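You operate a simulated robot arm through the tools that you are given. There is no shell and no other tool.

Carry out the task below with a simulated robot arm. There is one attempt and no reset: what you move stays moved.

TASK
Fit white filter element 10 in pot 1 and pump the pot FULL.
Fine: lock it and shut its drain before you pump; leave the black pot lever alone.

Only the result counts: the job must be done as asked and must still hold three seconds after the hand-in. Knocking over, shifting, dropping, spilling or breaking anything else fails it.

THE ROBOT
A 7-joint arm with a two-finger parallel gripper, fixed in place. Base frame: the origin is at the foot of the arm, x ahead of it, y to its left, z up. Readings come in cm, rad, newtons and seconds.
Its first joint turns from -2.304 to 2.304 rad. Payload 3.91 kg.
The TCP is the grasp point between the finger pads, 3 cm short of the fingertips. In the tool frame z runs along the fingers and y along their closing line. The gripper opens to 11 cm. The fingers are 2 cm wide and 1 cm thick; the gripper's body (4.8 by 11.2 cm) begins 5.5 cm behind the TCP.
Orientation is that of the tool frame in the base frame, as a unit quaternion [x, y, z, w]. With the fingers straight down and closing along the base's y, the tool's x points along the base's -x, its y along +y and its z along -z.

THE INTERFACE
- The arm moves only by the tool drive_tool. Its argument "increments" is a list of rows, each a list of 3 entries, a list of its own where there are three numbers: the shift along the tool's x, y, z in m, then the turn, a rotation vector about the tool's x, y, z in rad, then the opening, from 0 (shut) to 1 (fully open). In form: [[[tx, ty, tz], [wx, wy, wz], grip], ...]. A call has 1 to 20 rows; each row is the pose to reach, as a shift and turn from the pose commanded when the call began, along the tool's axes at that moment. A row lasts 0.2 s, in which the tool goes at most 5 cm and 0.15 rad; a call with a longer step from one row to the next is refused whole, and so is a gripper value outside its range. Where a pose cannot be reached the arm comes as near as it can. A force on the tool above 90 N (or 10 N above the force at the start of the call, whichever is more), or a blocked arm, ends the call early, and 0.2 s more pass. Each finger travels about 10.8 cm/s and halts on what it meets, pressing with about 38 N; the grip force reading is that of the motor and also rises with nothing between the fingers. The clock runs only during rows and for 0.2 s after the last one: add rows that repeat a pose to give the fingers time. It gives the time, the measured TCP pose, the force on the tool (base axes), the opening and the grip force at its end, in the units of the frame above (readings bear some noise), with the torque about the TCP (base axes, N m) and any sound that the robot's microphone picked up.
- Cameras (640 x 400 px; columns grow to the right, rows downward): "scene" is fixed at [5.03, 64.84, 155.82]; the picture's right is [0.48, -0.88, 0.00], its down [-0.82, -0.45, -0.36] and it looks along [0.31, 0.17, -0.93] (base axes); focal length 365 px, centre (320, 200). "wrist" rides on the gripper at [7.2, 1.7, -10.3] in the tool frame; the picture's right is [-0.23, 0.97, 0.00], its down [-0.76, -0.18, -0.62] and it looks along [-0.61, -0.14, 0.78] (tool axes); focal length 222 px, centre (320, 200). There is no depth. A picture from a camera that has moved, and an enlarged one, comes with that camera's place and axes in the base frame and with its lens.
- grab_frame(camera): a new picture of that camera. No time passes.
- enlarge(camera, box): a new picture of the part [left, top, right, bottom] of that camera's present view, enlarged. No time passes.
- finish_job(): hands the job in; it is judged then, once.

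Places have to be worked out from the pictures, the camera data and where the tool is seen. Open the gripper and draw the arm clear of the work before you hand the job in, unless the task says otherwise.

The tools are called after "Emit:" as name(argument=value, ...) on one line, values as JSON. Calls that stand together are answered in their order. drive_tool: Moves the arm, as the interface text tells. Its arguments: {"type":"object","properties":{"increments":{"type":"array"}},"required":["increments"]} The other tools are called the same way: grab_frame (camera) takes a picture; enlarge (camera, box) takes an enlarged picture of a part of a camera's view; finish_job () hands the job in.

At the start:

```text
time_s: 0.0
eef_pos: [25.58, 58.37, 112.88]
orientation: [-0.001, 1.0, 0.0, 0.0]
ft_force: [-0.6, 0.0, -0.1]
torque: [0.04, 0.01, 0.0]
opening: 11.01
finger_force: 0.2
```

scene: 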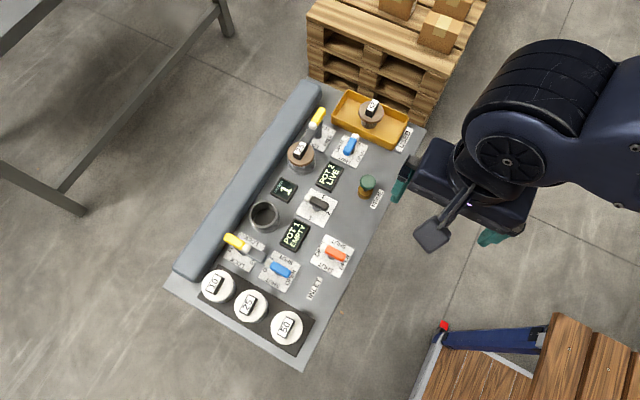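
wrist: 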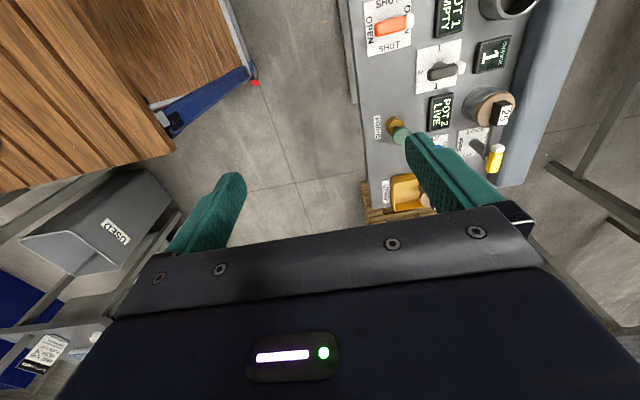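

I start with enlarged views of the panel to read the labels and find parts.

Emit:
enlarge(camera="scene", box=[160, 180, 360, 370])

Emit:
enlarge(camera="scene", box=[260, 70, 440, 230])

Emit:
enlarge(camera="wrist", box=[340, 0, 560, 210])

```text
2.11 times, centred on (260, 275) of scene
camera zoom: at [5.03, 64.84, 155.82], right [0.48, -0.88, 0.0], down [-0.82, -0.45, -0.36], along [0.31, 0.17, -0.93], focal length 769 px, centre (446, 42)
```

zoom: 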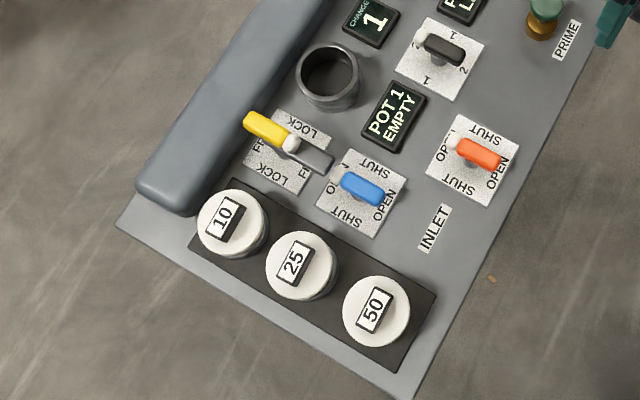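

```text
2.50 times, centred on (350, 150) of scene
camera zoom: at [5.03, 64.84, 155.82], right [0.48, -0.88, 0.0], down [-0.82, -0.45, -0.36], along [0.31, 0.17, -0.93], focal length 914 px, centre (245, 325)
```

zoom: 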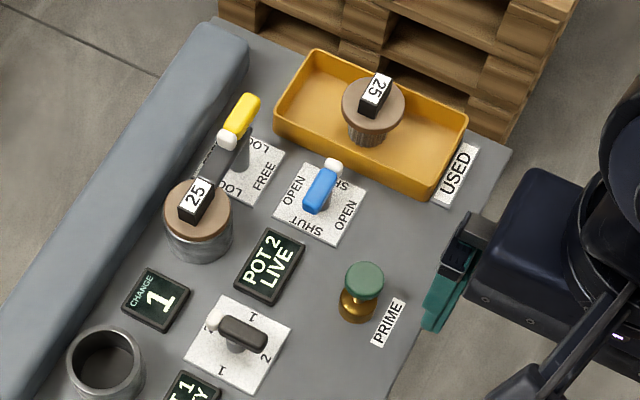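

```text
1.90 times, centred on (450, 105) of wrist
camera zoom: at [18.17, 60.24, 123.33], right [0.23, 0.97, 0.0], down [0.76, -0.18, 0.62], along [0.61, -0.14, -0.78], focal length 423 px, centre (72, 381)
```

zoom: 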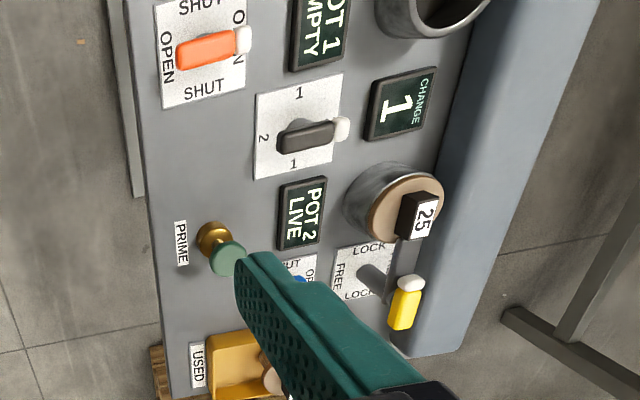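

The bench top works out at about z=80, spanning x 0–59 and y 65–97. Element 10 is near (4,86), pot 1 near (20,86), and the yellow and blue levers near (13,86) and (13,79). I'll turn the wrist so its camera looks along +y over the pot 1 side and take a closer look.

Emit:
drive_tool(increments=[[[0.01, 0.009, 0.007], [0, 0, -0.14], 1], [[0.02, 0.018, 0.014], [0, 0, -0.28], 1], [[0.03, 0.027, 0.021], [0, 0, -0.42], 1], [[0.04, 0.036, 0.028], [0, 0, -0.56], 1], [[0.05, 0.045, 0.035], [0, 0, -0.7], 1], [[0.06, 0.054, 0.042], [0, 0, -0.84], 1], [[0.07, 0.063, 0.049], [0, 0, -0.98], 1], [[0.08, 0.072, 0.056], [0, 0, -1.12], 1], [[0.09, 0.081, 0.063], [0, 0, -1.26], 1], [[0.1, 0.09, 0.07], [0, 0, -1.4], 1], [[0.106, 0.096, 0.077], [0, 0, -1.5], 1], [[0.106, 0.096, 0.08], [0, 0, -1.5708], 1], [[0.106, 0.096, 0.08], [0, 0, -1.5708], 1]])

```text
time_s: 2.8
eef_pos: [14.99, 68.22, 104.85]
orientation: [-0.707, 0.707, 0.0, 0.0]
ft_force: [0.2, -0.1, 1.0]
torque: [0.02, 0.01, -0.02]
opening: 10.99
finger_force: 0.1
```

The tool is at (15,68,105) with the camera facing +y. I take pictures.

Emit:
grab_frame(camera="wrist")

Emit:
grab_frame(camera="scene")

```text
taken
camera wrist: at [13.24, 60.95, 115.33], right [-0.97, 0.23, 0.0], down [0.18, 0.76, 0.62], along [0.14, 0.61, -0.78], focal length 222 px, centre (320, 200)
```

wrist: 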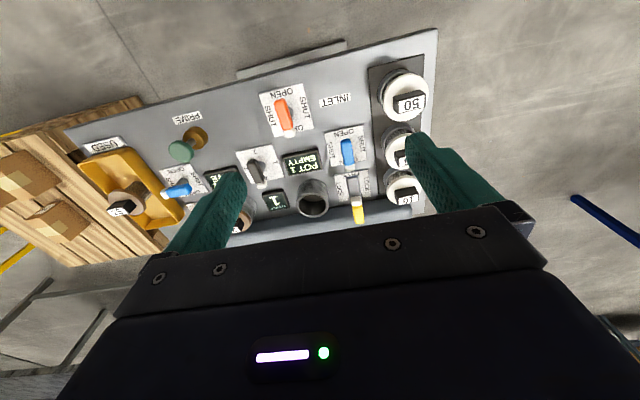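

```text
taken
```

scene: 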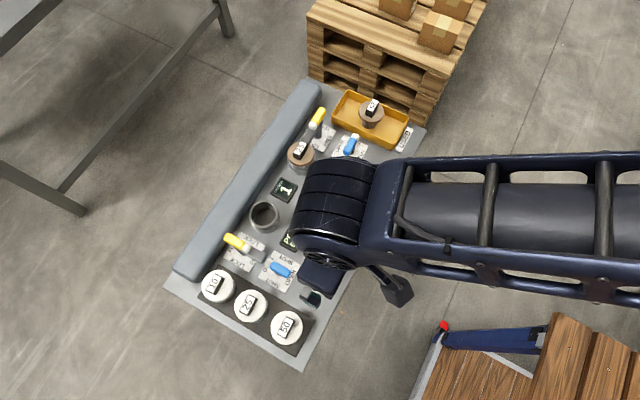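

Enlarging the wrist view for details of levers, pot and elements.

Emit:
enlarge(camera="wrist", box=[290, 50, 450, 240])

Emit:
enlarge(camera="wrist", box=[70, 70, 330, 250])

```text
2.11 times, centred on (370, 145) of wrist
camera zoom: at [13.24, 60.95, 115.33], right [-0.97, 0.23, 0.0], down [0.18, 0.76, 0.62], along [0.14, 0.61, -0.78], focal length 468 px, centre (215, 316)
```

zoom: 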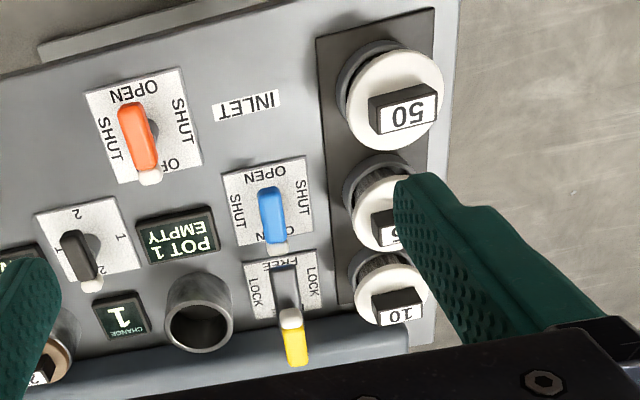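

```text
2.22 times, centred on (200, 160) of wrist
camera zoom: at [13.24, 60.95, 115.33], right [-0.97, 0.23, 0.0], down [0.18, 0.76, 0.62], along [0.14, 0.61, -0.78], focal length 494 px, centre (587, 289)
```

zoom: 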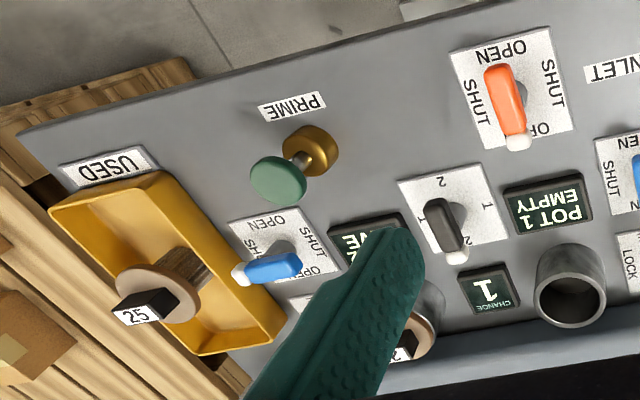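

The element 10 label sits near (4.3, 87, 86), pot 1's rim near (20.5, 86.5, 83), and the lock lever's pivot near (13, 86). I turn back so the fingers close along y and hover over element 10 for a close look.

Emit:
drive_tool(increments=[[[-0.016, 0.009, 0.004], [0, 0, 0.14], 1], [[-0.032, 0.018, 0.008], [0, 0, 0.28], 1], [[-0.048, 0.027, 0.012], [0, 0, 0.42], 1], [[-0.064, 0.036, 0.016], [0, 0, 0.56], 1], [[-0.08, 0.045, 0.02], [0, 0, 0.7], 1], [[-0.096, 0.054, 0.025], [0, 0, 0.84], 1], [[-0.112, 0.063, 0.03], [0, 0, 0.98], 1], [[-0.128, 0.072, 0.035], [0, 0, 1.12], 1], [[-0.144, 0.081, 0.04], [0, 0, 1.26], 1], [[-0.16, 0.09, 0.045], [0, 0, 1.4], 1], [[-0.176, 0.1, 0.05], [0, 0, 1.5], 1], [[-0.187, 0.107, 0.055], [0, 0, 1.5708], 1], [[-0.187, 0.107, 0.055], [0, 0, 1.5708], 1]])

Emit:
grab_frame(camera="wrist")

Emit:
grab_frame(camera="scene")

```text
time_s: 5.6
eef_pos: [4.14, 86.9, 99.45]
orientation: [0.001, 1.0, 0.001, 0.0]
ft_force: [1.2, 0.5, 0.3]
torque: [0.0, 0.04, 0.01]
opening: 10.99
finger_force: 0.1
```

```text
taken
camera wrist: at [-3.16, 88.47, 109.77], right [0.23, 0.97, 0.0], down [0.76, -0.18, 0.62], along [0.61, -0.14, -0.78], focal length 222 px, centre (320, 200)
```

wrist: 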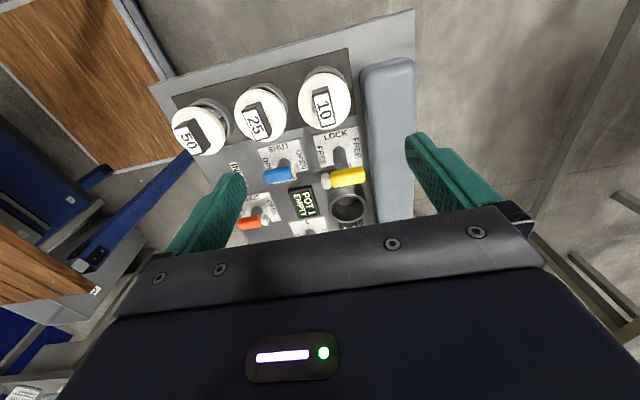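

```text
taken
```

scene: 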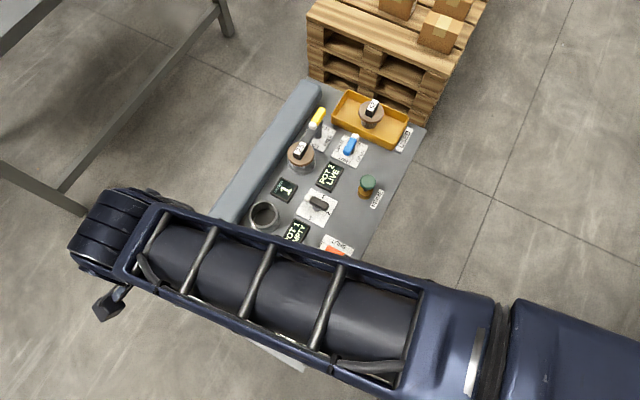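

Emit:
enlarge(camera="wrist", box=[230, 50, 430, 230])

```text
2.22 times, centred on (330, 140) of wrist
camera zoom: at [-3.16, 88.47, 109.77], right [0.23, 0.97, 0.0], down [0.76, -0.18, 0.62], along [0.61, -0.14, -0.78], focal length 494 px, centre (298, 333)
```

zoom: 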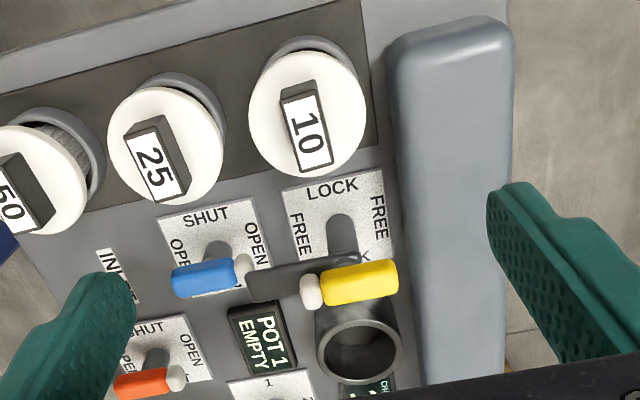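

In this view element 10's handle block is centered near (3.85, 87.2), with its top at about z=85.7. It's about 2 cm wide in y and lies along x. I part-close the fingers to about 5 cm and descend to z≈92 to check alignment.

Emit:
drive_tool(increments=[[[0.001, 0.001, 0.02], [0, 0, 0], 0.6], [[0.003, 0.003, 0.04], [0, 0, 0], 0.45], [[0.003, 0.003, 0.06], [0, 0, 0], 0.45], [[0.003, 0.003, 0.0745], [0, 0, 0], 0.45], [[0.003, 0.003, 0.0745], [0, 0, 0], 0.45]])

Emit:
grab_frame(camera="wrist")

```text
time_s: 6.8
eef_pos: [3.94, 87.22, 91.9]
orientation: [0.001, 1.0, 0.0, 0.0]
ft_force: [-0.6, -0.2, 0.3]
torque: [-0.02, 0.0, -0.01]
opening: 4.97
finger_force: 0.1
```

```text
taken
camera wrist: at [-3.45, 88.84, 102.38], right [0.23, 0.97, 0.0], down [0.76, -0.18, 0.62], along [0.61, -0.14, -0.78], focal length 222 px, centre (320, 200)
```

wrist: 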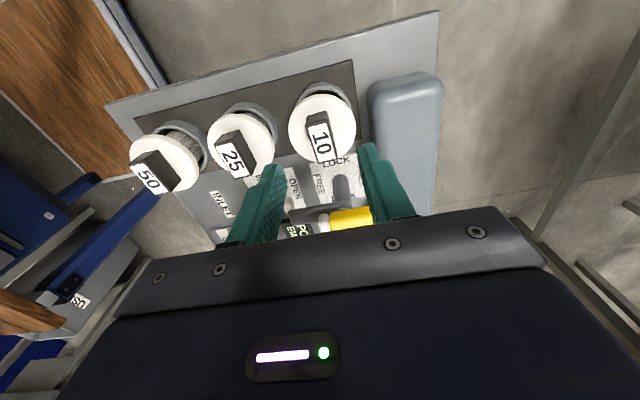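

The label triangulates to about (3.8, 87.3, 85.7), so the aim is good. I descend 4.5 cm with the fingers straddling the block, stopping short of the cap.

Emit:
drive_tool(increments=[[[0.001, 0.0, 0.012], [0, 0, 0], 0.45], [[0.001, 0.0, 0.024], [0, 0, 0], 0.45], [[0.001, 0.0, 0.034], [0, 0, 0], 0.45], [[0.001, 0.0, 0.041], [0, 0, 0], 0.45], [[0.001, 0.0, 0.045], [0, 0, 0], 0.45], [[0.001, 0.0, 0.045], [0, 0, 0], 0.45]])

Emit:
grab_frame(camera="wrist")

Emit:
enlarge(camera="wrist", box=[220, 80, 420, 230])

```text
time_s: 8.2
eef_pos: [3.8, 87.24, 87.59]
orientation: [0.0, 1.0, 0.0, 0.0]
ft_force: [0.3, 0.0, -0.4]
torque: [0.04, -0.02, 0.02]
opening: 4.96
finger_force: 0.0
```

```text
taken
camera wrist: at [-3.5, 88.89, 97.88], right [0.23, 0.97, 0.0], down [0.76, -0.18, 0.62], along [0.61, -0.14, -0.78], focal length 222 px, centre (320, 200)
```

wrist: 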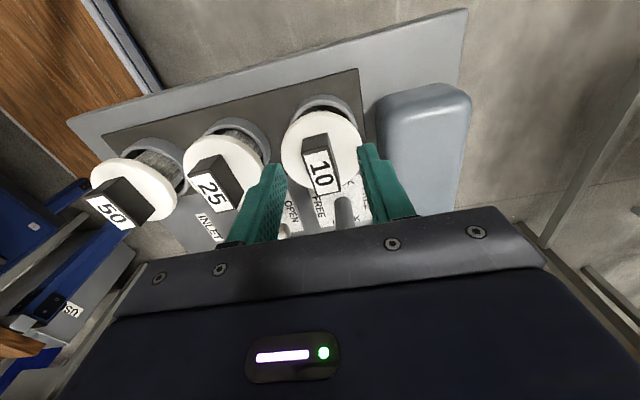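

```text
2.67 times, centred on (320, 155) of wrist
camera zoom: at [-3.5, 88.89, 97.88], right [0.23, 0.97, 0.0], down [0.76, -0.18, 0.62], along [0.61, -0.14, -0.78], focal length 592 px, centre (320, 320)
```

zoom: 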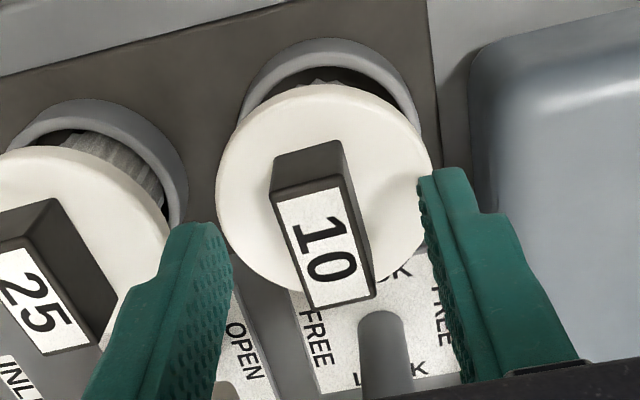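

The fingers straddle the block, with tips near z=84.6 and the cap top near 83.7. I lower 0.5 cm more and close the gripper on the block.

Emit:
drive_tool(increments=[[[0.0, 0.0, 0.003], [0, 0, 0], 0.45], [[0.0, 0.0, 0.005], [0, 0, 0], 0.45], [[0.0, 0.0, 0.005], [0, 0, 0], 0.3], [[0.0, 0.0, 0.005], [0, 0, 0], 0.1], [[0.0, 0.0, 0.005], [0, 0, 0], 0.0], [[0.0, 0.0, 0.005], [0, 0, 0], 0.0], [[0.0, 0.0, 0.005], [0, 0, 0], 0.0]])

Emit:
enlarge(camera="wrist", box=[220, 80, 420, 230])

```text
time_s: 9.8
eef_pos: [3.81, 87.29, 86.94]
orientation: [0.0, 1.0, -0.001, 0.0]
ft_force: [-0.4, 0.7, 0.0]
torque: [0.03, 0.02, 0.0]
opening: 1.68
finger_force: 38.1
```

```text
2.67 times, centred on (320, 155) of wrist
camera zoom: at [-3.48, 88.88, 97.37], right [0.23, 0.97, 0.0], down [0.76, -0.18, 0.62], along [0.61, -0.14, -0.78], focal length 592 px, centre (320, 320)
```

zoom: 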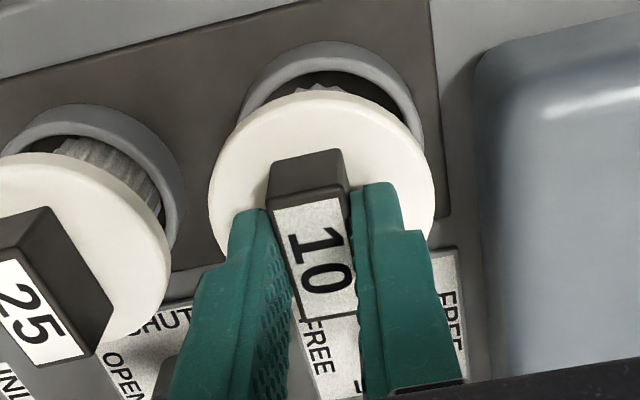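

The block is gripped (1.68 cm, 38 N). I lift it straight up 12 cm.

Emit:
drive_tool(increments=[[[0, 0, -0.005], [0, 0, 0], 0], [[0, 0, -0.012], [0, 0, 0], 0], [[0, 0, -0.022], [0, 0, 0], 0], [[0, 0, -0.034], [0, 0, 0], 0], [[0, 0, -0.048], [0, 0, 0], 0], [[0, 0, -0.064], [0, 0, 0], 0], [[0, 0, -0.08], [0, 0, 0], 0], [[0, 0, -0.095], [0, 0, 0], 0], [[0, 0, -0.108], [0, 0, 0], 0], [[0, 0, -0.116], [0, 0, 0], 0], [[0, 0, -0.12], [0, 0, 0], 0], [[0, 0, -0.12], [0, 0, 0], 0]])

Emit:
grab_frame(camera="wrist")

Emit:
grab_frame(camera="scene")

```text
time_s: 12.4
eef_pos: [3.81, 87.08, 98.99]
orientation: [-0.001, 1.0, 0.0, 0.0]
ft_force: [1.0, 0.1, 0.3]
torque: [-0.01, 0.01, -0.01]
opening: 0.0
finger_force: 38.0
```

```text
taken
camera wrist: at [-3.52, 88.81, 109.41], right [0.23, 0.97, 0.0], down [0.76, -0.18, 0.62], along [0.61, -0.14, -0.78], focal length 222 px, centre (320, 200)
```

wrist: 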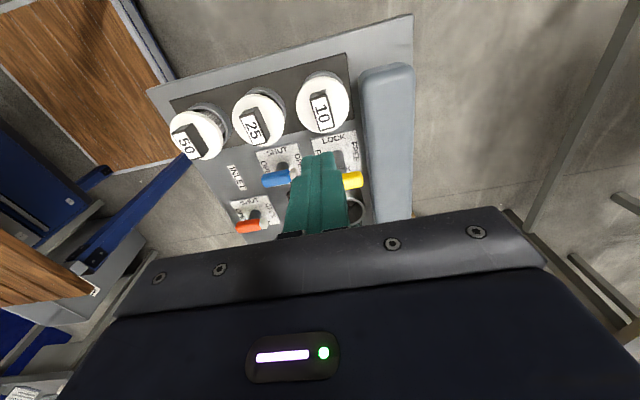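

```text
taken
```

scene: 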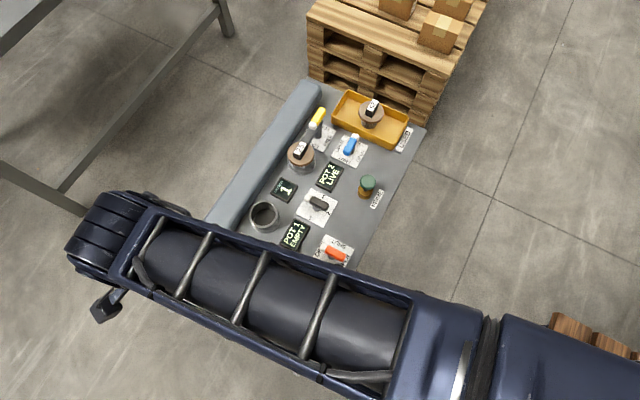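

The fingers slipped off and the element stayed in its cup. I check that it hasn't moved.

Emit:
enlarge(camera="wrist", box=[230, 50, 430, 200])

```text
2.67 times, centred on (330, 125) of wrist
camera zoom: at [-3.52, 88.81, 109.41], right [0.23, 0.97, 0.0], down [0.76, -0.18, 0.62], along [0.61, -0.14, -0.78], focal length 592 px, centre (293, 400)
```

zoom: 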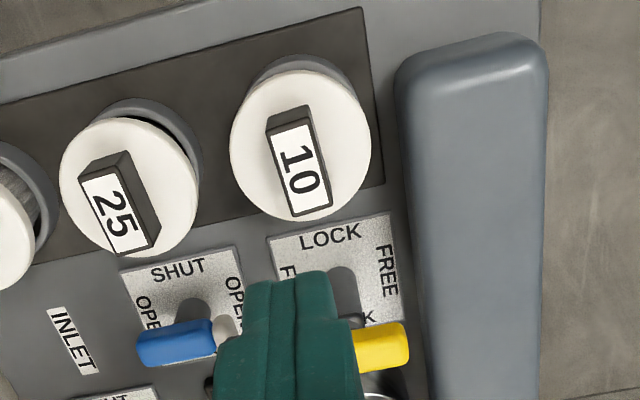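

Element 10 is still seated at the same spot, so the grip was too shallow. I reopen to about 4 cm, descend again and go slightly deeper until the fingertips just touch the cap.

Emit:
drive_tool(increments=[[[0, 0.001, 0.005], [0, 0, 0], 0.4], [[0, 0.001, 0.025], [0, 0, 0], 0.4], [[0, 0.001, 0.05], [0, 0, 0], 0.4], [[0, 0.001, 0.075], [0, 0, 0], 0.4], [[0, 0.001, 0.095], [0, 0, 0], 0.4], [[0, 0.001, 0.11], [0, 0, 0], 0.4], [[0, 0.001, 0.117], [0, 0, 0], 0.4], [[0, 0.001, 0.119], [0, 0, 0], 0.4], [[0, 0.001, 0.12], [0, 0, 0], 0.4], [[0, 0.001, 0.12], [0, 0, 0], 0.4]])

Emit:
drive_tool(increments=[[[0, 0, 0.001], [0, 0, 0], 0.4], [[0, 0, 0.002], [0, 0, 0], 0.4]])

```text
time_s: 14.6
eef_pos: [3.74, 87.34, 87.02]
orientation: [0.0, 1.0, 0.0, -0.001]
ft_force: [-0.3, -0.5, -0.3]
torque: [-0.02, 0.01, 0.0]
opening: 4.42
finger_force: 0.1
```

```text
time_s: 15.2
eef_pos: [3.91, 87.25, 86.82]
orientation: [0.0, 1.0, -0.001, 0.0]
ft_force: [0.6, -0.1, 0.3]
torque: [0.0, 0.0, -0.02]
opening: 4.41
finger_force: 0.0
```

No contact yet at z≈86.8. I keep lowering in 1 mm steps and watch the force.

Emit:
drive_tool(increments=[[[0, 0, 0.001], [0, 0, 0], 0.4], [[0, 0, 0.002], [0, 0, 0], 0.4]])

Emit:
drive_tool(increments=[[[0, 0, 0.001], [0, 0, 0], 0.4], [[0, 0, 0.002], [0, 0, 0], 0.4]])

Emit:
enlarge(camera="wrist", box=[220, 80, 420, 230])

```text
time_s: 15.8
eef_pos: [3.84, 87.32, 86.52]
orientation: [0.0, 1.0, 0.001, 0.001]
ft_force: [-0.5, 0.2, 0.2]
torque: [-0.02, 0.03, 0.02]
opening: 4.39
finger_force: 0.0
```

```text
time_s: 16.4
eef_pos: [3.83, 87.3, 86.49]
orientation: [0.0, 1.0, 0.0, 0.0]
ft_force: [0.2, 0.0, 2.0]
torque: [-0.04, 0.0, 0.05]
opening: 4.43
finger_force: 0.0
```

```text
2.67 times, centred on (320, 155) of wrist
camera zoom: at [-3.54, 89.0, 96.8], right [0.23, 0.97, 0.0], down [0.76, -0.18, 0.62], along [0.61, -0.14, -0.78], focal length 592 px, centre (320, 320)
```

zoom: 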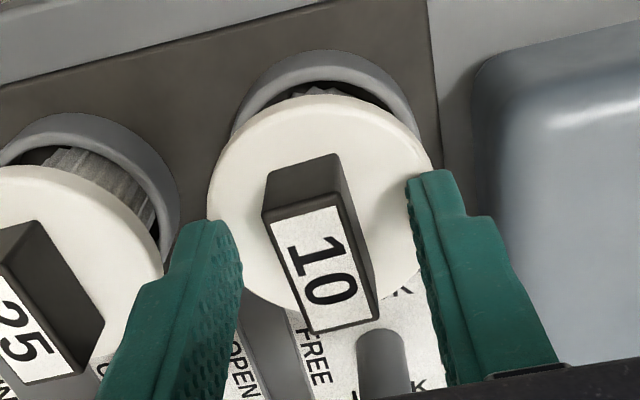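

A slight 2 N contact shows the tips are on the cap at z≈86.45. I raise 1 mm, close, then lift only 1 cm slowly to see how the grip holds.

Emit:
drive_tool(increments=[[[0, 0, -0.001], [0, 0, 0], 0.4], [[0, 0, -0.001], [0, 0, 0], 0.2], [[0, 0, -0.001], [0, 0, 0], 0.0], [[0, 0, -0.001], [0, 0, 0], 0.0], [[0, 0, -0.001], [0, 0, 0], 0.0], [[0, 0, -0.001], [0, 0, 0], 0.0]])

Emit:
drive_tool(increments=[[[0, 0, -0.001], [0, 0, 0], 0], [[0, 0, -0.002], [0, 0, 0], 0], [[0, 0, -0.003], [0, 0, 0], 0], [[0, 0, -0.004], [0, 0, 0], 0]])

```text
time_s: 17.8
eef_pos: [3.89, 87.36, 86.35]
orientation: [0.0, 1.0, 0.0, 0.0]
ft_force: [1.1, 0.0, 0.7]
torque: [-0.02, -0.05, -0.01]
opening: 1.71
finger_force: 38.2
```

```text
time_s: 18.8
eef_pos: [3.9, 87.24, 86.83]
orientation: [0.001, 1.0, 0.0, 0.0]
ft_force: [0.3, -0.1, -0.6]
torque: [0.0, 0.0, 0.0]
opening: 1.72
finger_force: 37.8
```

It holds so far with almost no load. I continue slowly another 1 cm and look.

Emit:
drive_tool(increments=[[[0, 0, -0.002], [0, 0, 0], 0], [[0, 0, -0.004], [0, 0, 0], 0], [[0, 0, -0.006], [0, 0, 0], 0], [[0, 0, -0.008], [0, 0, 0], 0], [[0, 0, -0.01], [0, 0, 0], 0]])

Emit:
enlarge(camera="wrist", box=[220, 80, 420, 230])

```text
time_s: 20.0
eef_pos: [3.84, 87.3, 87.94]
orientation: [0.001, 1.0, 0.0, 0.0]
ft_force: [0.1, -0.2, 0.0]
torque: [0.0, 0.01, 0.01]
opening: 1.72
finger_force: 38.2
```

```text
2.67 times, centred on (320, 155) of wrist
camera zoom: at [-3.52, 88.99, 98.31], right [0.23, 0.97, 0.0], down [0.76, -0.18, 0.62], along [0.61, -0.14, -0.78], focal length 592 px, centre (320, 320)
```

zoom: 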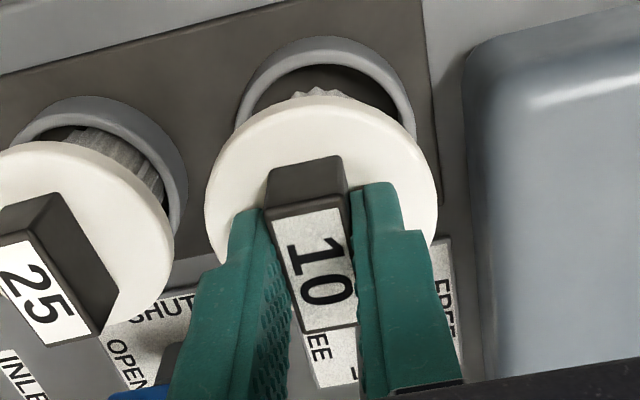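

The element appears to be rising with the gripper. I continue slowly another 1.5 cm and compare.

Emit:
drive_tool(increments=[[[0, 0, -0.003], [0, 0, 0], 0], [[0, 0, -0.006], [0, 0, 0], 0], [[0, 0, -0.009], [0, 0, 0], 0], [[0, 0, -0.012], [0, 0, 0], 0], [[0, 0, -0.015], [0, 0, 0], 0]])

Emit:
enlarge(camera="wrist", box=[220, 80, 420, 230])

```text
time_s: 21.2
eef_pos: [3.81, 87.25, 89.35]
orientation: [0.0, 1.0, 0.0, 0.0]
ft_force: [0.8, 0.7, -1.1]
torque: [0.01, -0.01, 0.01]
opening: 1.72
finger_force: 38.2
```

```text
2.67 times, centred on (320, 155) of wrist
camera zoom: at [-3.49, 88.97, 99.81], right [0.23, 0.97, 0.0], down [0.76, -0.18, 0.62], along [0.61, -0.14, -0.78], focal length 592 px, centre (320, 320)
```

zoom: 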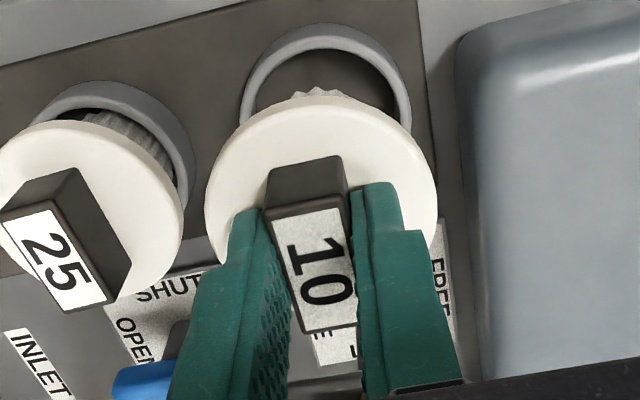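

The element is now rising firmly with the gripper. I continue the lift gently by 9 cm.

Emit:
drive_tool(increments=[[[0, 0, -0.003], [0, 0, 0], 0], [[0, 0, -0.007], [0, 0, 0], 0], [[0, 0, -0.012], [0, 0, 0], 0], [[0, 0, -0.017], [0, 0, 0], 0], [[0, 0, -0.022], [0, 0, 0], 0], [[0, 0, -0.027], [0, 0, 0], 0], [[0, 0, -0.032], [0, 0, 0], 0], [[0, 0, -0.037], [0, 0, 0], 0], [[0, 0, -0.042], [0, 0, 0], 0], [[0, 0, -0.047], [0, 0, 0], 0], [[0, 0, -0.052], [0, 0, 0], 0], [[0, 0, -0.057], [0, 0, 0], 0], [[0, 0, -0.062], [0, 0, 0], 0], [[0, 0, -0.067], [0, 0, 0], 0], [[0, 0, -0.072], [0, 0, 0], 0], [[0, 0, -0.077], [0, 0, 0], 0], [[0, 0, -0.082], [0, 0, 0], 0], [[0, 0, -0.086], [0, 0, 0], 0], [[0, 0, -0.089], [0, 0, 0], 0], [[0, 0, -0.09], [0, 0, 0], 0]])

Emit:
grab_frame(camera="wrist")

Emit:
enlarge(camera="wrist", box=[220, 50, 420, 230])

```text
time_s: 25.4
eef_pos: [3.94, 87.31, 98.38]
orientation: [0.0, 1.0, 0.0, -0.001]
ft_force: [1.0, -0.1, -0.8]
torque: [-0.01, -0.02, 0.0]
opening: 1.75
finger_force: 38.2
```

```text
taken
camera wrist: at [-3.5, 89.01, 108.79], right [0.23, 0.97, 0.0], down [0.76, -0.18, 0.62], along [0.61, -0.14, -0.78], focal length 222 px, centre (320, 200)
```

wrist: 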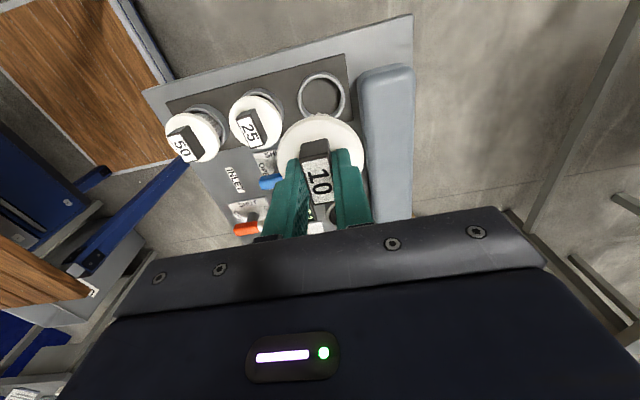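

```text
2.22 times, centred on (320, 140) of wrist
camera zoom: at [-3.5, 89.01, 108.79], right [0.23, 0.97, 0.0], down [0.76, -0.18, 0.62], along [0.61, -0.14, -0.78], focal length 494 px, centre (320, 333)
```

zoom: 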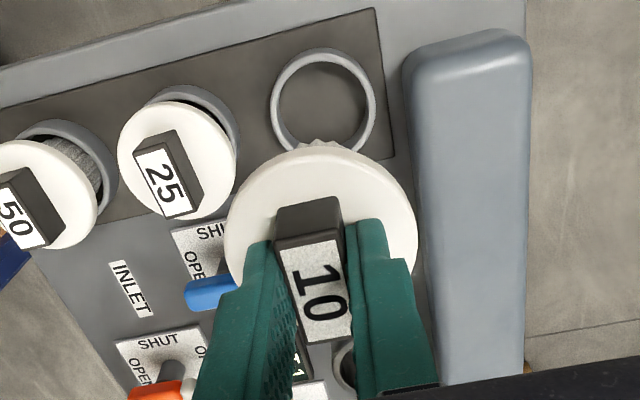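

Element 10 is held with the empty cup visible behind it. Re-triangulating puts the bench at z≈78 and pot 1's rim center near (20.9, 87.4, 82). I carry it over to (21, 80) at this height so I can see the pot beside the element and refine its position.

Emit:
drive_tool(increments=[[[-0.003, -0.001, 0], [0, 0, 0], 0], [[-0.009, -0.004, 0], [0, 0, 0], 0], [[-0.018, -0.008, 0], [0, 0, 0], 0], [[-0.028, -0.012, 0], [0, 0, 0], 0], [[-0.038, -0.016, 0], [0, 0, 0], 0], [[-0.048, -0.02, 0], [0, 0, 0], 0], [[-0.058, -0.025, 0], [0, 0, 0], 0], [[-0.068, -0.029, 0], [0, 0, 0], 0], [[-0.078, -0.033, 0], [0, 0, 0], 0], [[-0.088, -0.038, 0], [0, 0, 0], 0], [[-0.098, -0.042, 0], [0, 0, 0], 0], [[-0.108, -0.046, 0], [0, 0, 0], 0], [[-0.118, -0.05, 0], [0, 0, 0], 0], [[-0.128, -0.054, 0], [0, 0, 0], 0], [[-0.138, -0.059, 0], [0, 0, 0], 0], [[-0.148, -0.063, 0], [0, 0, 0], 0], [[-0.157, -0.067, 0], [0, 0, 0], 0], [[-0.165, -0.07, 0], [0, 0, 0], 0], [[-0.17, -0.073, 0], [0, 0, 0], 0], [[-0.17, -0.073, 0], [0, 0, 0], 0]])

Emit:
grab_frame(camera="wrist")

Emit:
enlarge(camera="wrist", box=[270, 40, 470, 200])

Emit:
grab_frame(camera="scene")

```text
time_s: 29.6
eef_pos: [20.85, 79.85, 98.3]
orientation: [0.0, 1.0, 0.001, 0.0]
ft_force: [-0.3, -0.2, -2.0]
torque: [0.0, 0.04, 0.0]
opening: 1.7
finger_force: 37.9
```

```text
taken
camera wrist: at [13.49, 81.64, 108.76], right [0.23, 0.97, 0.0], down [0.76, -0.18, 0.62], along [0.61, -0.14, -0.78], focal length 222 px, centre (320, 200)
```

wrist: 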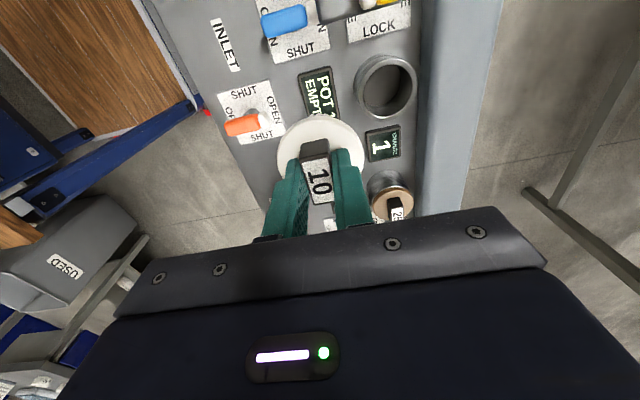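

```text
2.50 times, centred on (370, 120) of wrist
camera zoom: at [13.49, 81.64, 108.76], right [0.23, 0.97, 0.0], down [0.76, -0.18, 0.62], along [0.61, -0.14, -0.78], focal length 555 px, centre (195, 400)
```

zoom: 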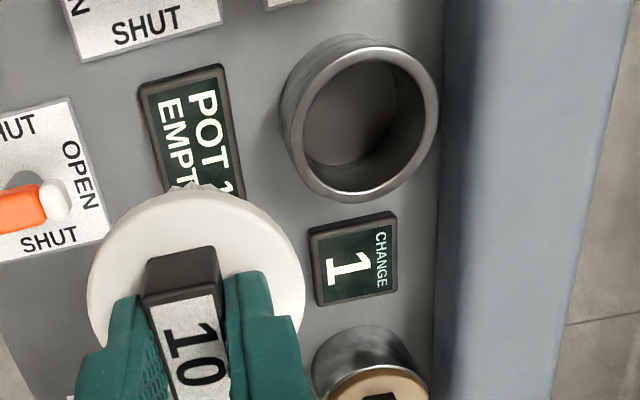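

```text
taken
```

scene: 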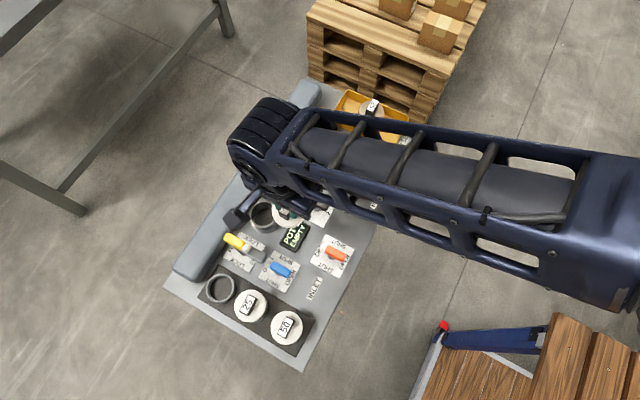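

From this view pot 1's rim center comes out at about (20.87, 87.63, 82), and the element hangs centered under the TCP. I shift +7.75 cm in y (+0.1 in x) gently, staying at height.

Emit:
drive_tool(increments=[[[0, 0.003, 0], [0, 0, 0], 0], [[0, 0.009, 0], [0, 0, 0], 0], [[-0.001, 0.017, 0], [0, 0, 0], 0], [[-0.001, 0.026, 0], [0, 0, 0], 0], [[-0.001, 0.036, 0], [0, 0, 0], 0], [[-0.001, 0.046, 0], [0, 0, 0], 0], [[-0.001, 0.056, 0], [0, 0, 0], 0], [[-0.001, 0.065, 0], [0, 0, 0], 0], [[-0.001, 0.072, 0], [0, 0, 0], 0], [[-0.001, 0.076, 0], [0, 0, 0], 0], [[-0.001, 0.0775, 0], [0, 0, 0], 0], [[-0.001, 0.0775, 0], [0, 0, 0], 0]])

Emit:
grab_frame(camera="wrist")

Emit:
grab_frame(camera="scene")

```text
time_s: 32.2
eef_pos: [20.94, 87.72, 98.49]
orientation: [0.0, 1.0, 0.0, 0.0]
ft_force: [-0.6, 0.4, -1.2]
torque: [-0.04, -0.01, -0.04]
opening: 1.71
finger_force: 38.4
```

```text
taken
camera wrist: at [13.59, 89.4, 108.8], right [0.23, 0.97, 0.0], down [0.76, -0.18, 0.62], along [0.61, -0.14, -0.78], focal length 222 px, centre (320, 200)
```

wrist: 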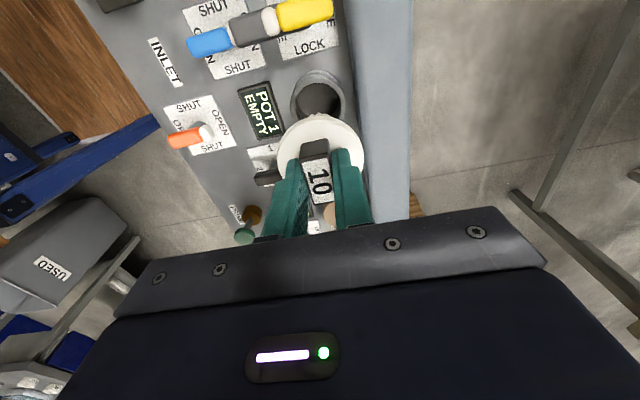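

```text
taken
```

scene: 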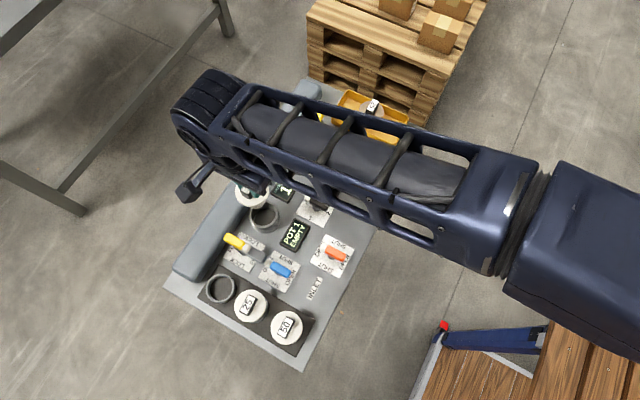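

Seen from here, pot 1's ring is centered in the column right under the element, as predicted. I descend 6.5 cm gently and recheck before inserting.

Emit:
drive_tool(increments=[[[0, 0, 0.003], [0, 0, 0], 0], [[0, 0, 0.009], [0, 0, 0], 0], [[0, 0, 0.016], [0, 0, 0], 0], [[0, 0, 0.024], [0, 0, 0], 0], [[0, 0, 0.032], [0, 0, 0], 0], [[0, 0, 0.04], [0, 0, 0], 0], [[0, 0, 0.048], [0, 0, 0], 0], [[0, 0, 0.055], [0, 0, 0], 0], [[0, 0, 0.061], [0, 0, 0], 0], [[0, 0, 0.064], [0, 0, 0], 0], [[0, 0, 0.065], [0, 0, 0], 0]])

Emit:
enlarge(camera="wrist", box=[220, 60, 420, 220])

Emit:
enlarge(camera="scene", box=[200, 150, 340, 270])

```text
time_s: 34.6
eef_pos: [21.01, 87.72, 91.85]
orientation: [0.0, 1.0, 0.0, 0.0]
ft_force: [-0.5, -0.3, -1.2]
torque: [-0.02, 0.02, -0.01]
opening: 1.72
finger_force: 38.2
```

```text
2.50 times, centred on (320, 140) of wrist
camera zoom: at [13.57, 89.44, 102.26], right [0.23, 0.97, 0.0], down [0.76, -0.18, 0.62], along [0.61, -0.14, -0.78], focal length 555 px, centre (320, 350)
```

zoom: 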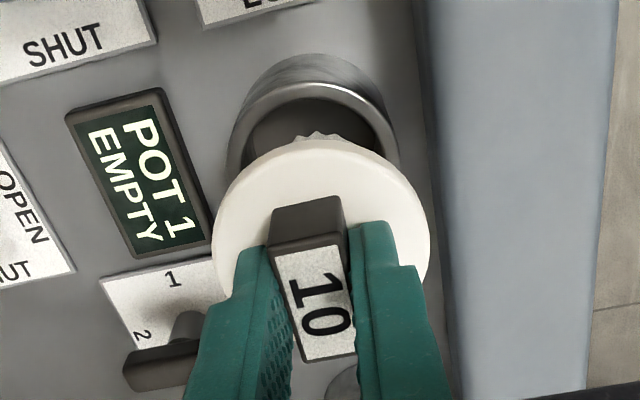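

```text
3.33 times, centred on (270, 210) of scene
camera zoom: at [5.03, 64.84, 155.82], right [0.48, -0.88, 0.0], down [-0.82, -0.45, -0.36], along [0.31, 0.17, -0.93], focal length 1218 px, centre (487, 167)
```

zoom: 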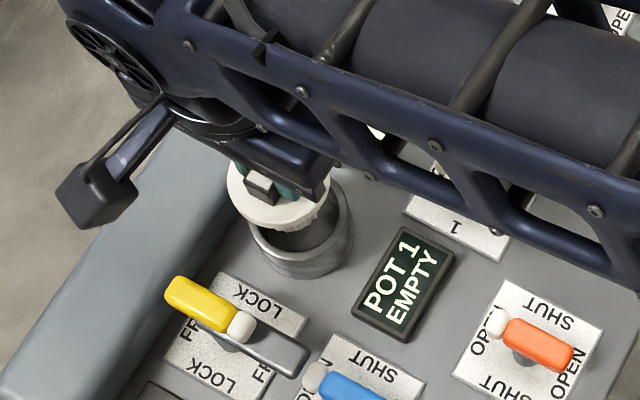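

The views hint that the element may sit about 0.3 cm too far in +y relative to the pot. I enlarge both views to measure before inserting.

Emit:
enlarge(camera="scene", box=[235, 185, 295, 225])

Emit:
enlarge(camera="wrist", box=[270, 70, 370, 140])

```text
10.00 times, centred on (265, 205) of scene
camera zoom: at [5.03, 64.84, 155.82], right [0.48, -0.88, 0.0], down [-0.82, -0.45, -0.36], along [0.31, 0.17, -0.93], focal length 3654 px, centre (870, 150)
```

zoom: 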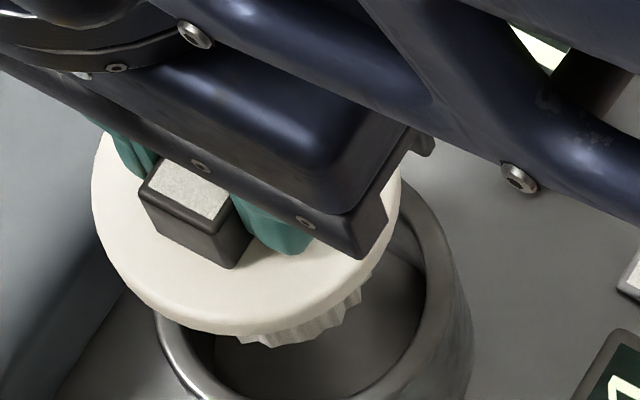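

```text
5.71 times, centred on (320, 105) of wrist
camera zoom: at [13.57, 89.44, 102.26], right [0.23, 0.97, 0.0], down [0.76, -0.18, 0.62], along [0.61, -0.14, -0.78], focal length 1269 px, centre (320, 743)
```

zoom: 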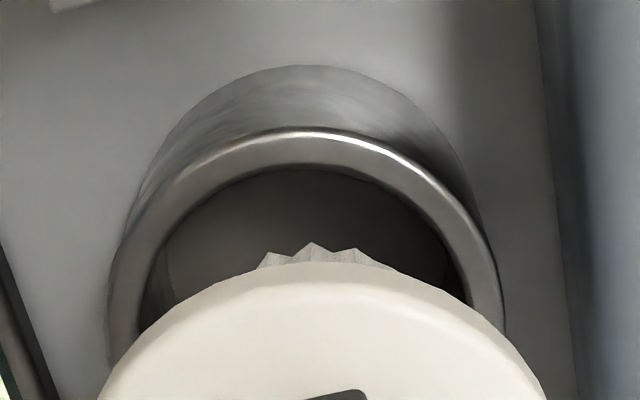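

I take one more scaled view of the lower half of the pot rim in the scene picture.

Emit:
enlarge(camera="scene", box=[235, 190, 299, 230])

```text
10.00 times, centred on (267, 210) of scene
camera zoom: at [5.03, 64.84, 155.82], right [0.48, -0.88, 0.0], down [-0.82, -0.45, -0.36], along [0.31, 0.17, -0.93], focal length 3654 px, centre (850, 100)
```

zoom: 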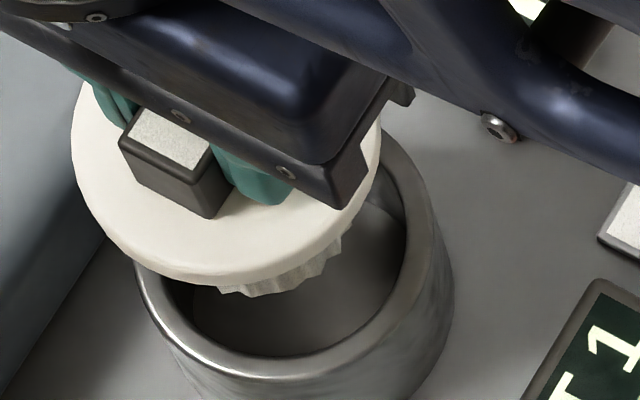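

Both views agree: the element should move about +0.1 in x and −0.27 in y to center over the pot. I correct and descend 1.2 cm slowly.

Emit:
drive_tool(increments=[[[-0.0005, -0.0015, 0], [0, 0, 0], 0], [[-0.001, -0.0027, 0], [0, 0, 0], 0], [[-0.001, -0.0027, 0.003], [0, 0, 0], 0], [[-0.001, -0.0027, 0.006], [0, 0, 0], 0], [[-0.001, -0.0027, 0.009], [0, 0, 0], 0], [[-0.001, -0.0027, 0.012], [0, 0, 0], 0]])

Emit:
enlarge(camera="wrist", box=[270, 70, 370, 140])

Emit:
enlarge(camera="scene", box=[235, 190, 299, 230])

```text
time_s: 36.0
eef_pos: [21.07, 87.4, 90.63]
orientation: [0.001, 1.0, -0.001, 0.0]
ft_force: [0.9, -0.2, -1.7]
torque: [0.04, 0.04, 0.0]
opening: 1.73
finger_force: 38.3
```

```text
5.71 times, centred on (320, 105) of wrist
camera zoom: at [13.72, 89.09, 101.04], right [0.23, 0.97, 0.0], down [0.76, -0.18, 0.62], along [0.61, -0.14, -0.78], focal length 1269 px, centre (320, 743)
```

zoom: 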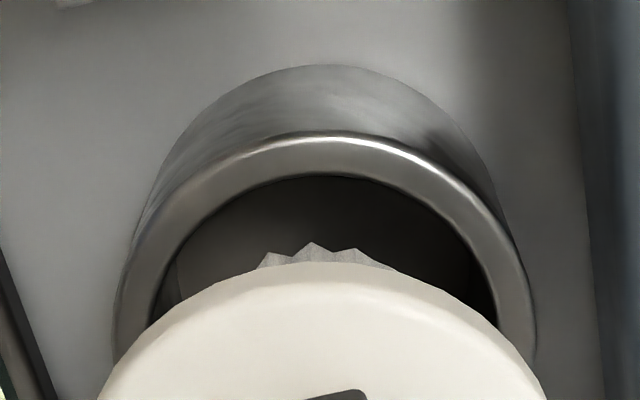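

```text
10.00 times, centred on (267, 210) of scene
camera zoom: at [5.03, 64.84, 155.82], right [0.48, -0.88, 0.0], down [-0.82, -0.45, -0.36], along [0.31, 0.17, -0.93], focal length 3654 px, centre (850, 100)
```

zoom: 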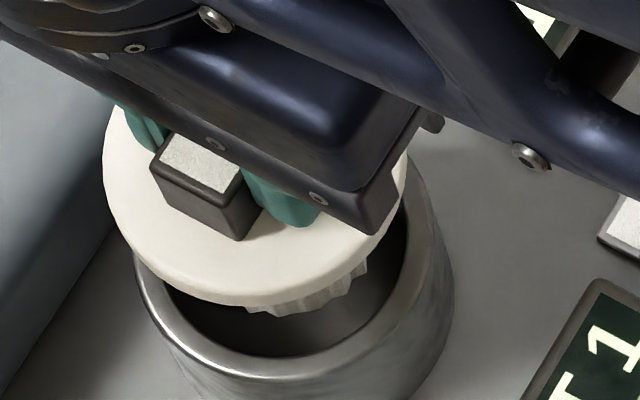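

Now the cap and pot are centered in both views to within about 1 mm. I continue descending 1.5 cm slowly, watching the force.

Emit:
drive_tool(increments=[[[0, 0, 0.003], [0, 0, 0], 0], [[0, 0, 0.006], [0, 0, 0], 0], [[0, 0, 0.009], [0, 0, 0], 0], [[0, 0, 0.012], [0, 0, 0], 0], [[0, 0, 0.015], [0, 0, 0], 0]])

Emit:
enlarge(camera="wrist", box=[270, 70, 370, 140])

Emit:
enlarge(camera="scene", box=[235, 190, 299, 230])

```text
time_s: 37.2
eef_pos: [21.11, 87.5, 89.15]
orientation: [0.0, 1.0, 0.0, 0.0]
ft_force: [-0.5, -0.1, -0.5]
torque: [-0.01, 0.01, -0.02]
opening: 1.69
finger_force: 37.9
```

```text
5.71 times, centred on (320, 105) of wrist
camera zoom: at [13.71, 89.09, 99.55], right [0.23, 0.97, 0.0], down [0.76, -0.18, 0.62], along [0.61, -0.14, -0.78], focal length 1269 px, centre (320, 743)
```

zoom: 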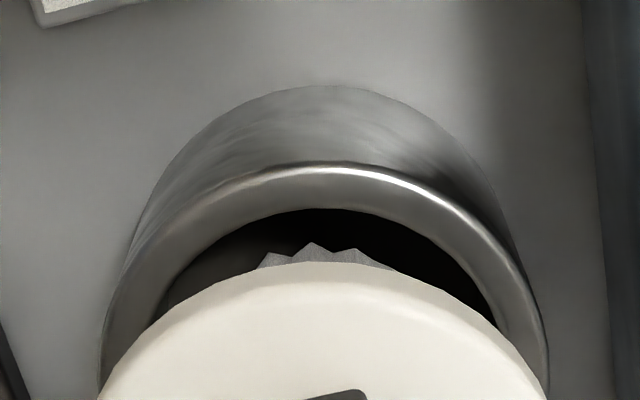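

```text
10.00 times, centred on (267, 210) of scene
camera zoom: at [5.03, 64.84, 155.82], right [0.48, -0.88, 0.0], down [-0.82, -0.45, -0.36], along [0.31, 0.17, -0.93], focal length 3654 px, centre (850, 100)
```

zoom: 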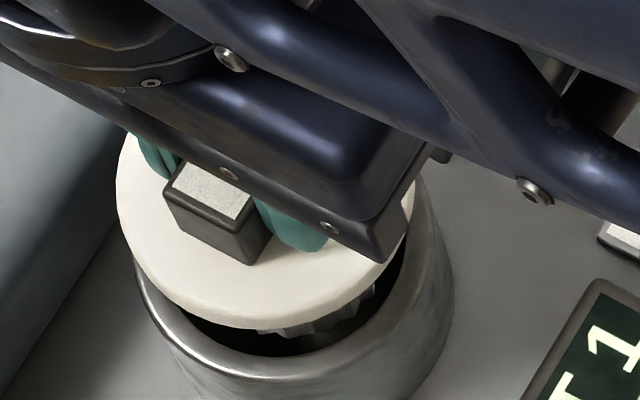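

Still centered with no contact force. I descend another 1.2 cm.

Emit:
drive_tool(increments=[[[0, 0, 0.003], [0, 0, 0], 0], [[0, 0, 0.006], [0, 0, 0], 0], [[0, 0, 0.009], [0, 0, 0], 0], [[0, 0, 0.012], [0, 0, 0], 0]])

Emit:
enlarge(camera="wrist", box=[250, 70, 390, 160])

Emit:
enlarge(camera="scene", box=[235, 190, 299, 230])

```text
time_s: 38.2
eef_pos: [20.95, 87.48, 87.94]
orientation: [0.001, 1.0, 0.0, 0.0]
ft_force: [-0.2, 0.0, -1.1]
torque: [0.0, -0.01, -0.01]
opening: 1.7
finger_force: 38.1
```

```text
4.44 times, centred on (320, 115) of wrist
camera zoom: at [13.66, 89.09, 98.35], right [0.23, 0.97, 0.0], down [0.76, -0.18, 0.62], along [0.61, -0.14, -0.78], focal length 987 px, centre (320, 578)
```

zoom: 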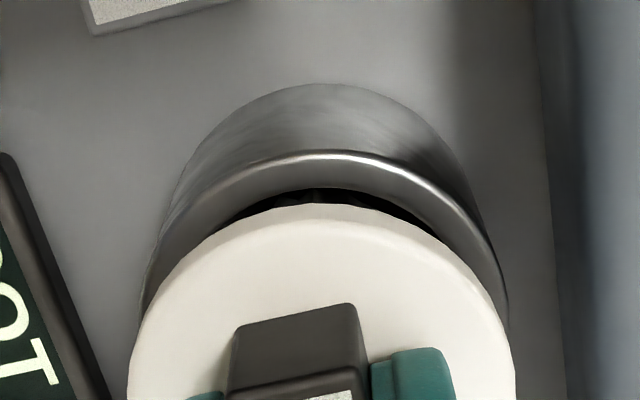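

```text
10.00 times, centred on (267, 210) of scene
camera zoom: at [5.03, 64.84, 155.82], right [0.48, -0.88, 0.0], down [-0.82, -0.45, -0.36], along [0.31, 0.17, -0.93], focal length 3654 px, centre (850, 100)
```

zoom: 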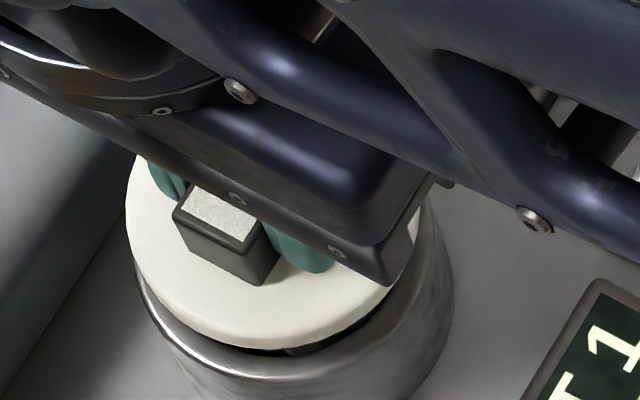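

The ribbed body is inside the pot. I continue down in small steps until the cap seats.

Emit:
drive_tool(increments=[[[0, 0, 0.003], [0, 0, 0], 0], [[0, 0, 0.006], [0, 0, 0], 0], [[0, 0, 0.009], [0, 0, 0], 0]])

Emit:
enlarge(camera="wrist", box=[250, 70, 390, 160])

Emit:
enlarge(camera="scene", box=[235, 190, 299, 230])

```text
time_s: 39.0
eef_pos: [20.96, 87.47, 86.98]
orientation: [0.001, 1.0, 0.001, 0.0]
ft_force: [0.3, 0.6, -0.8]
torque: [0.02, 0.01, 0.02]
opening: 1.72
finger_force: 37.8
```

```text
4.44 times, centred on (320, 115) of wrist
camera zoom: at [13.64, 89.1, 97.41], right [0.23, 0.97, 0.0], down [0.76, -0.18, 0.62], along [0.61, -0.14, -0.78], focal length 987 px, centre (320, 578)
```

zoom: 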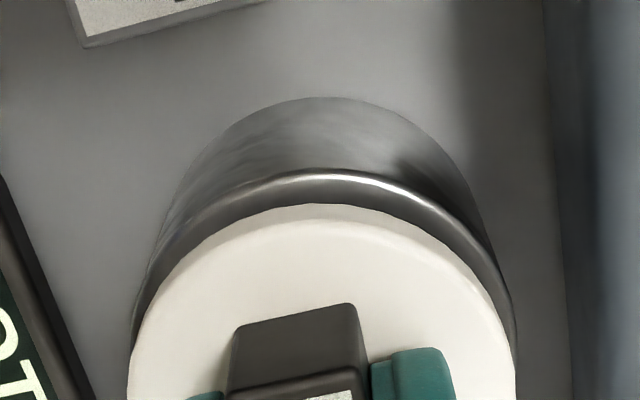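

```text
10.00 times, centred on (267, 210) of scene
camera zoom: at [5.03, 64.84, 155.82], right [0.48, -0.88, 0.0], down [-0.82, -0.45, -0.36], along [0.31, 0.17, -0.93], focal length 3654 px, centre (850, 100)
```

zoom: 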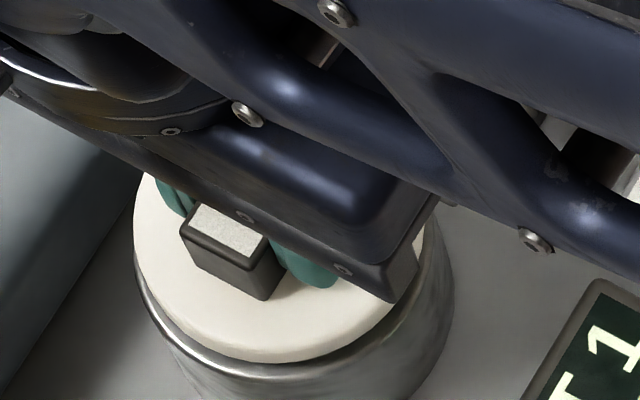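

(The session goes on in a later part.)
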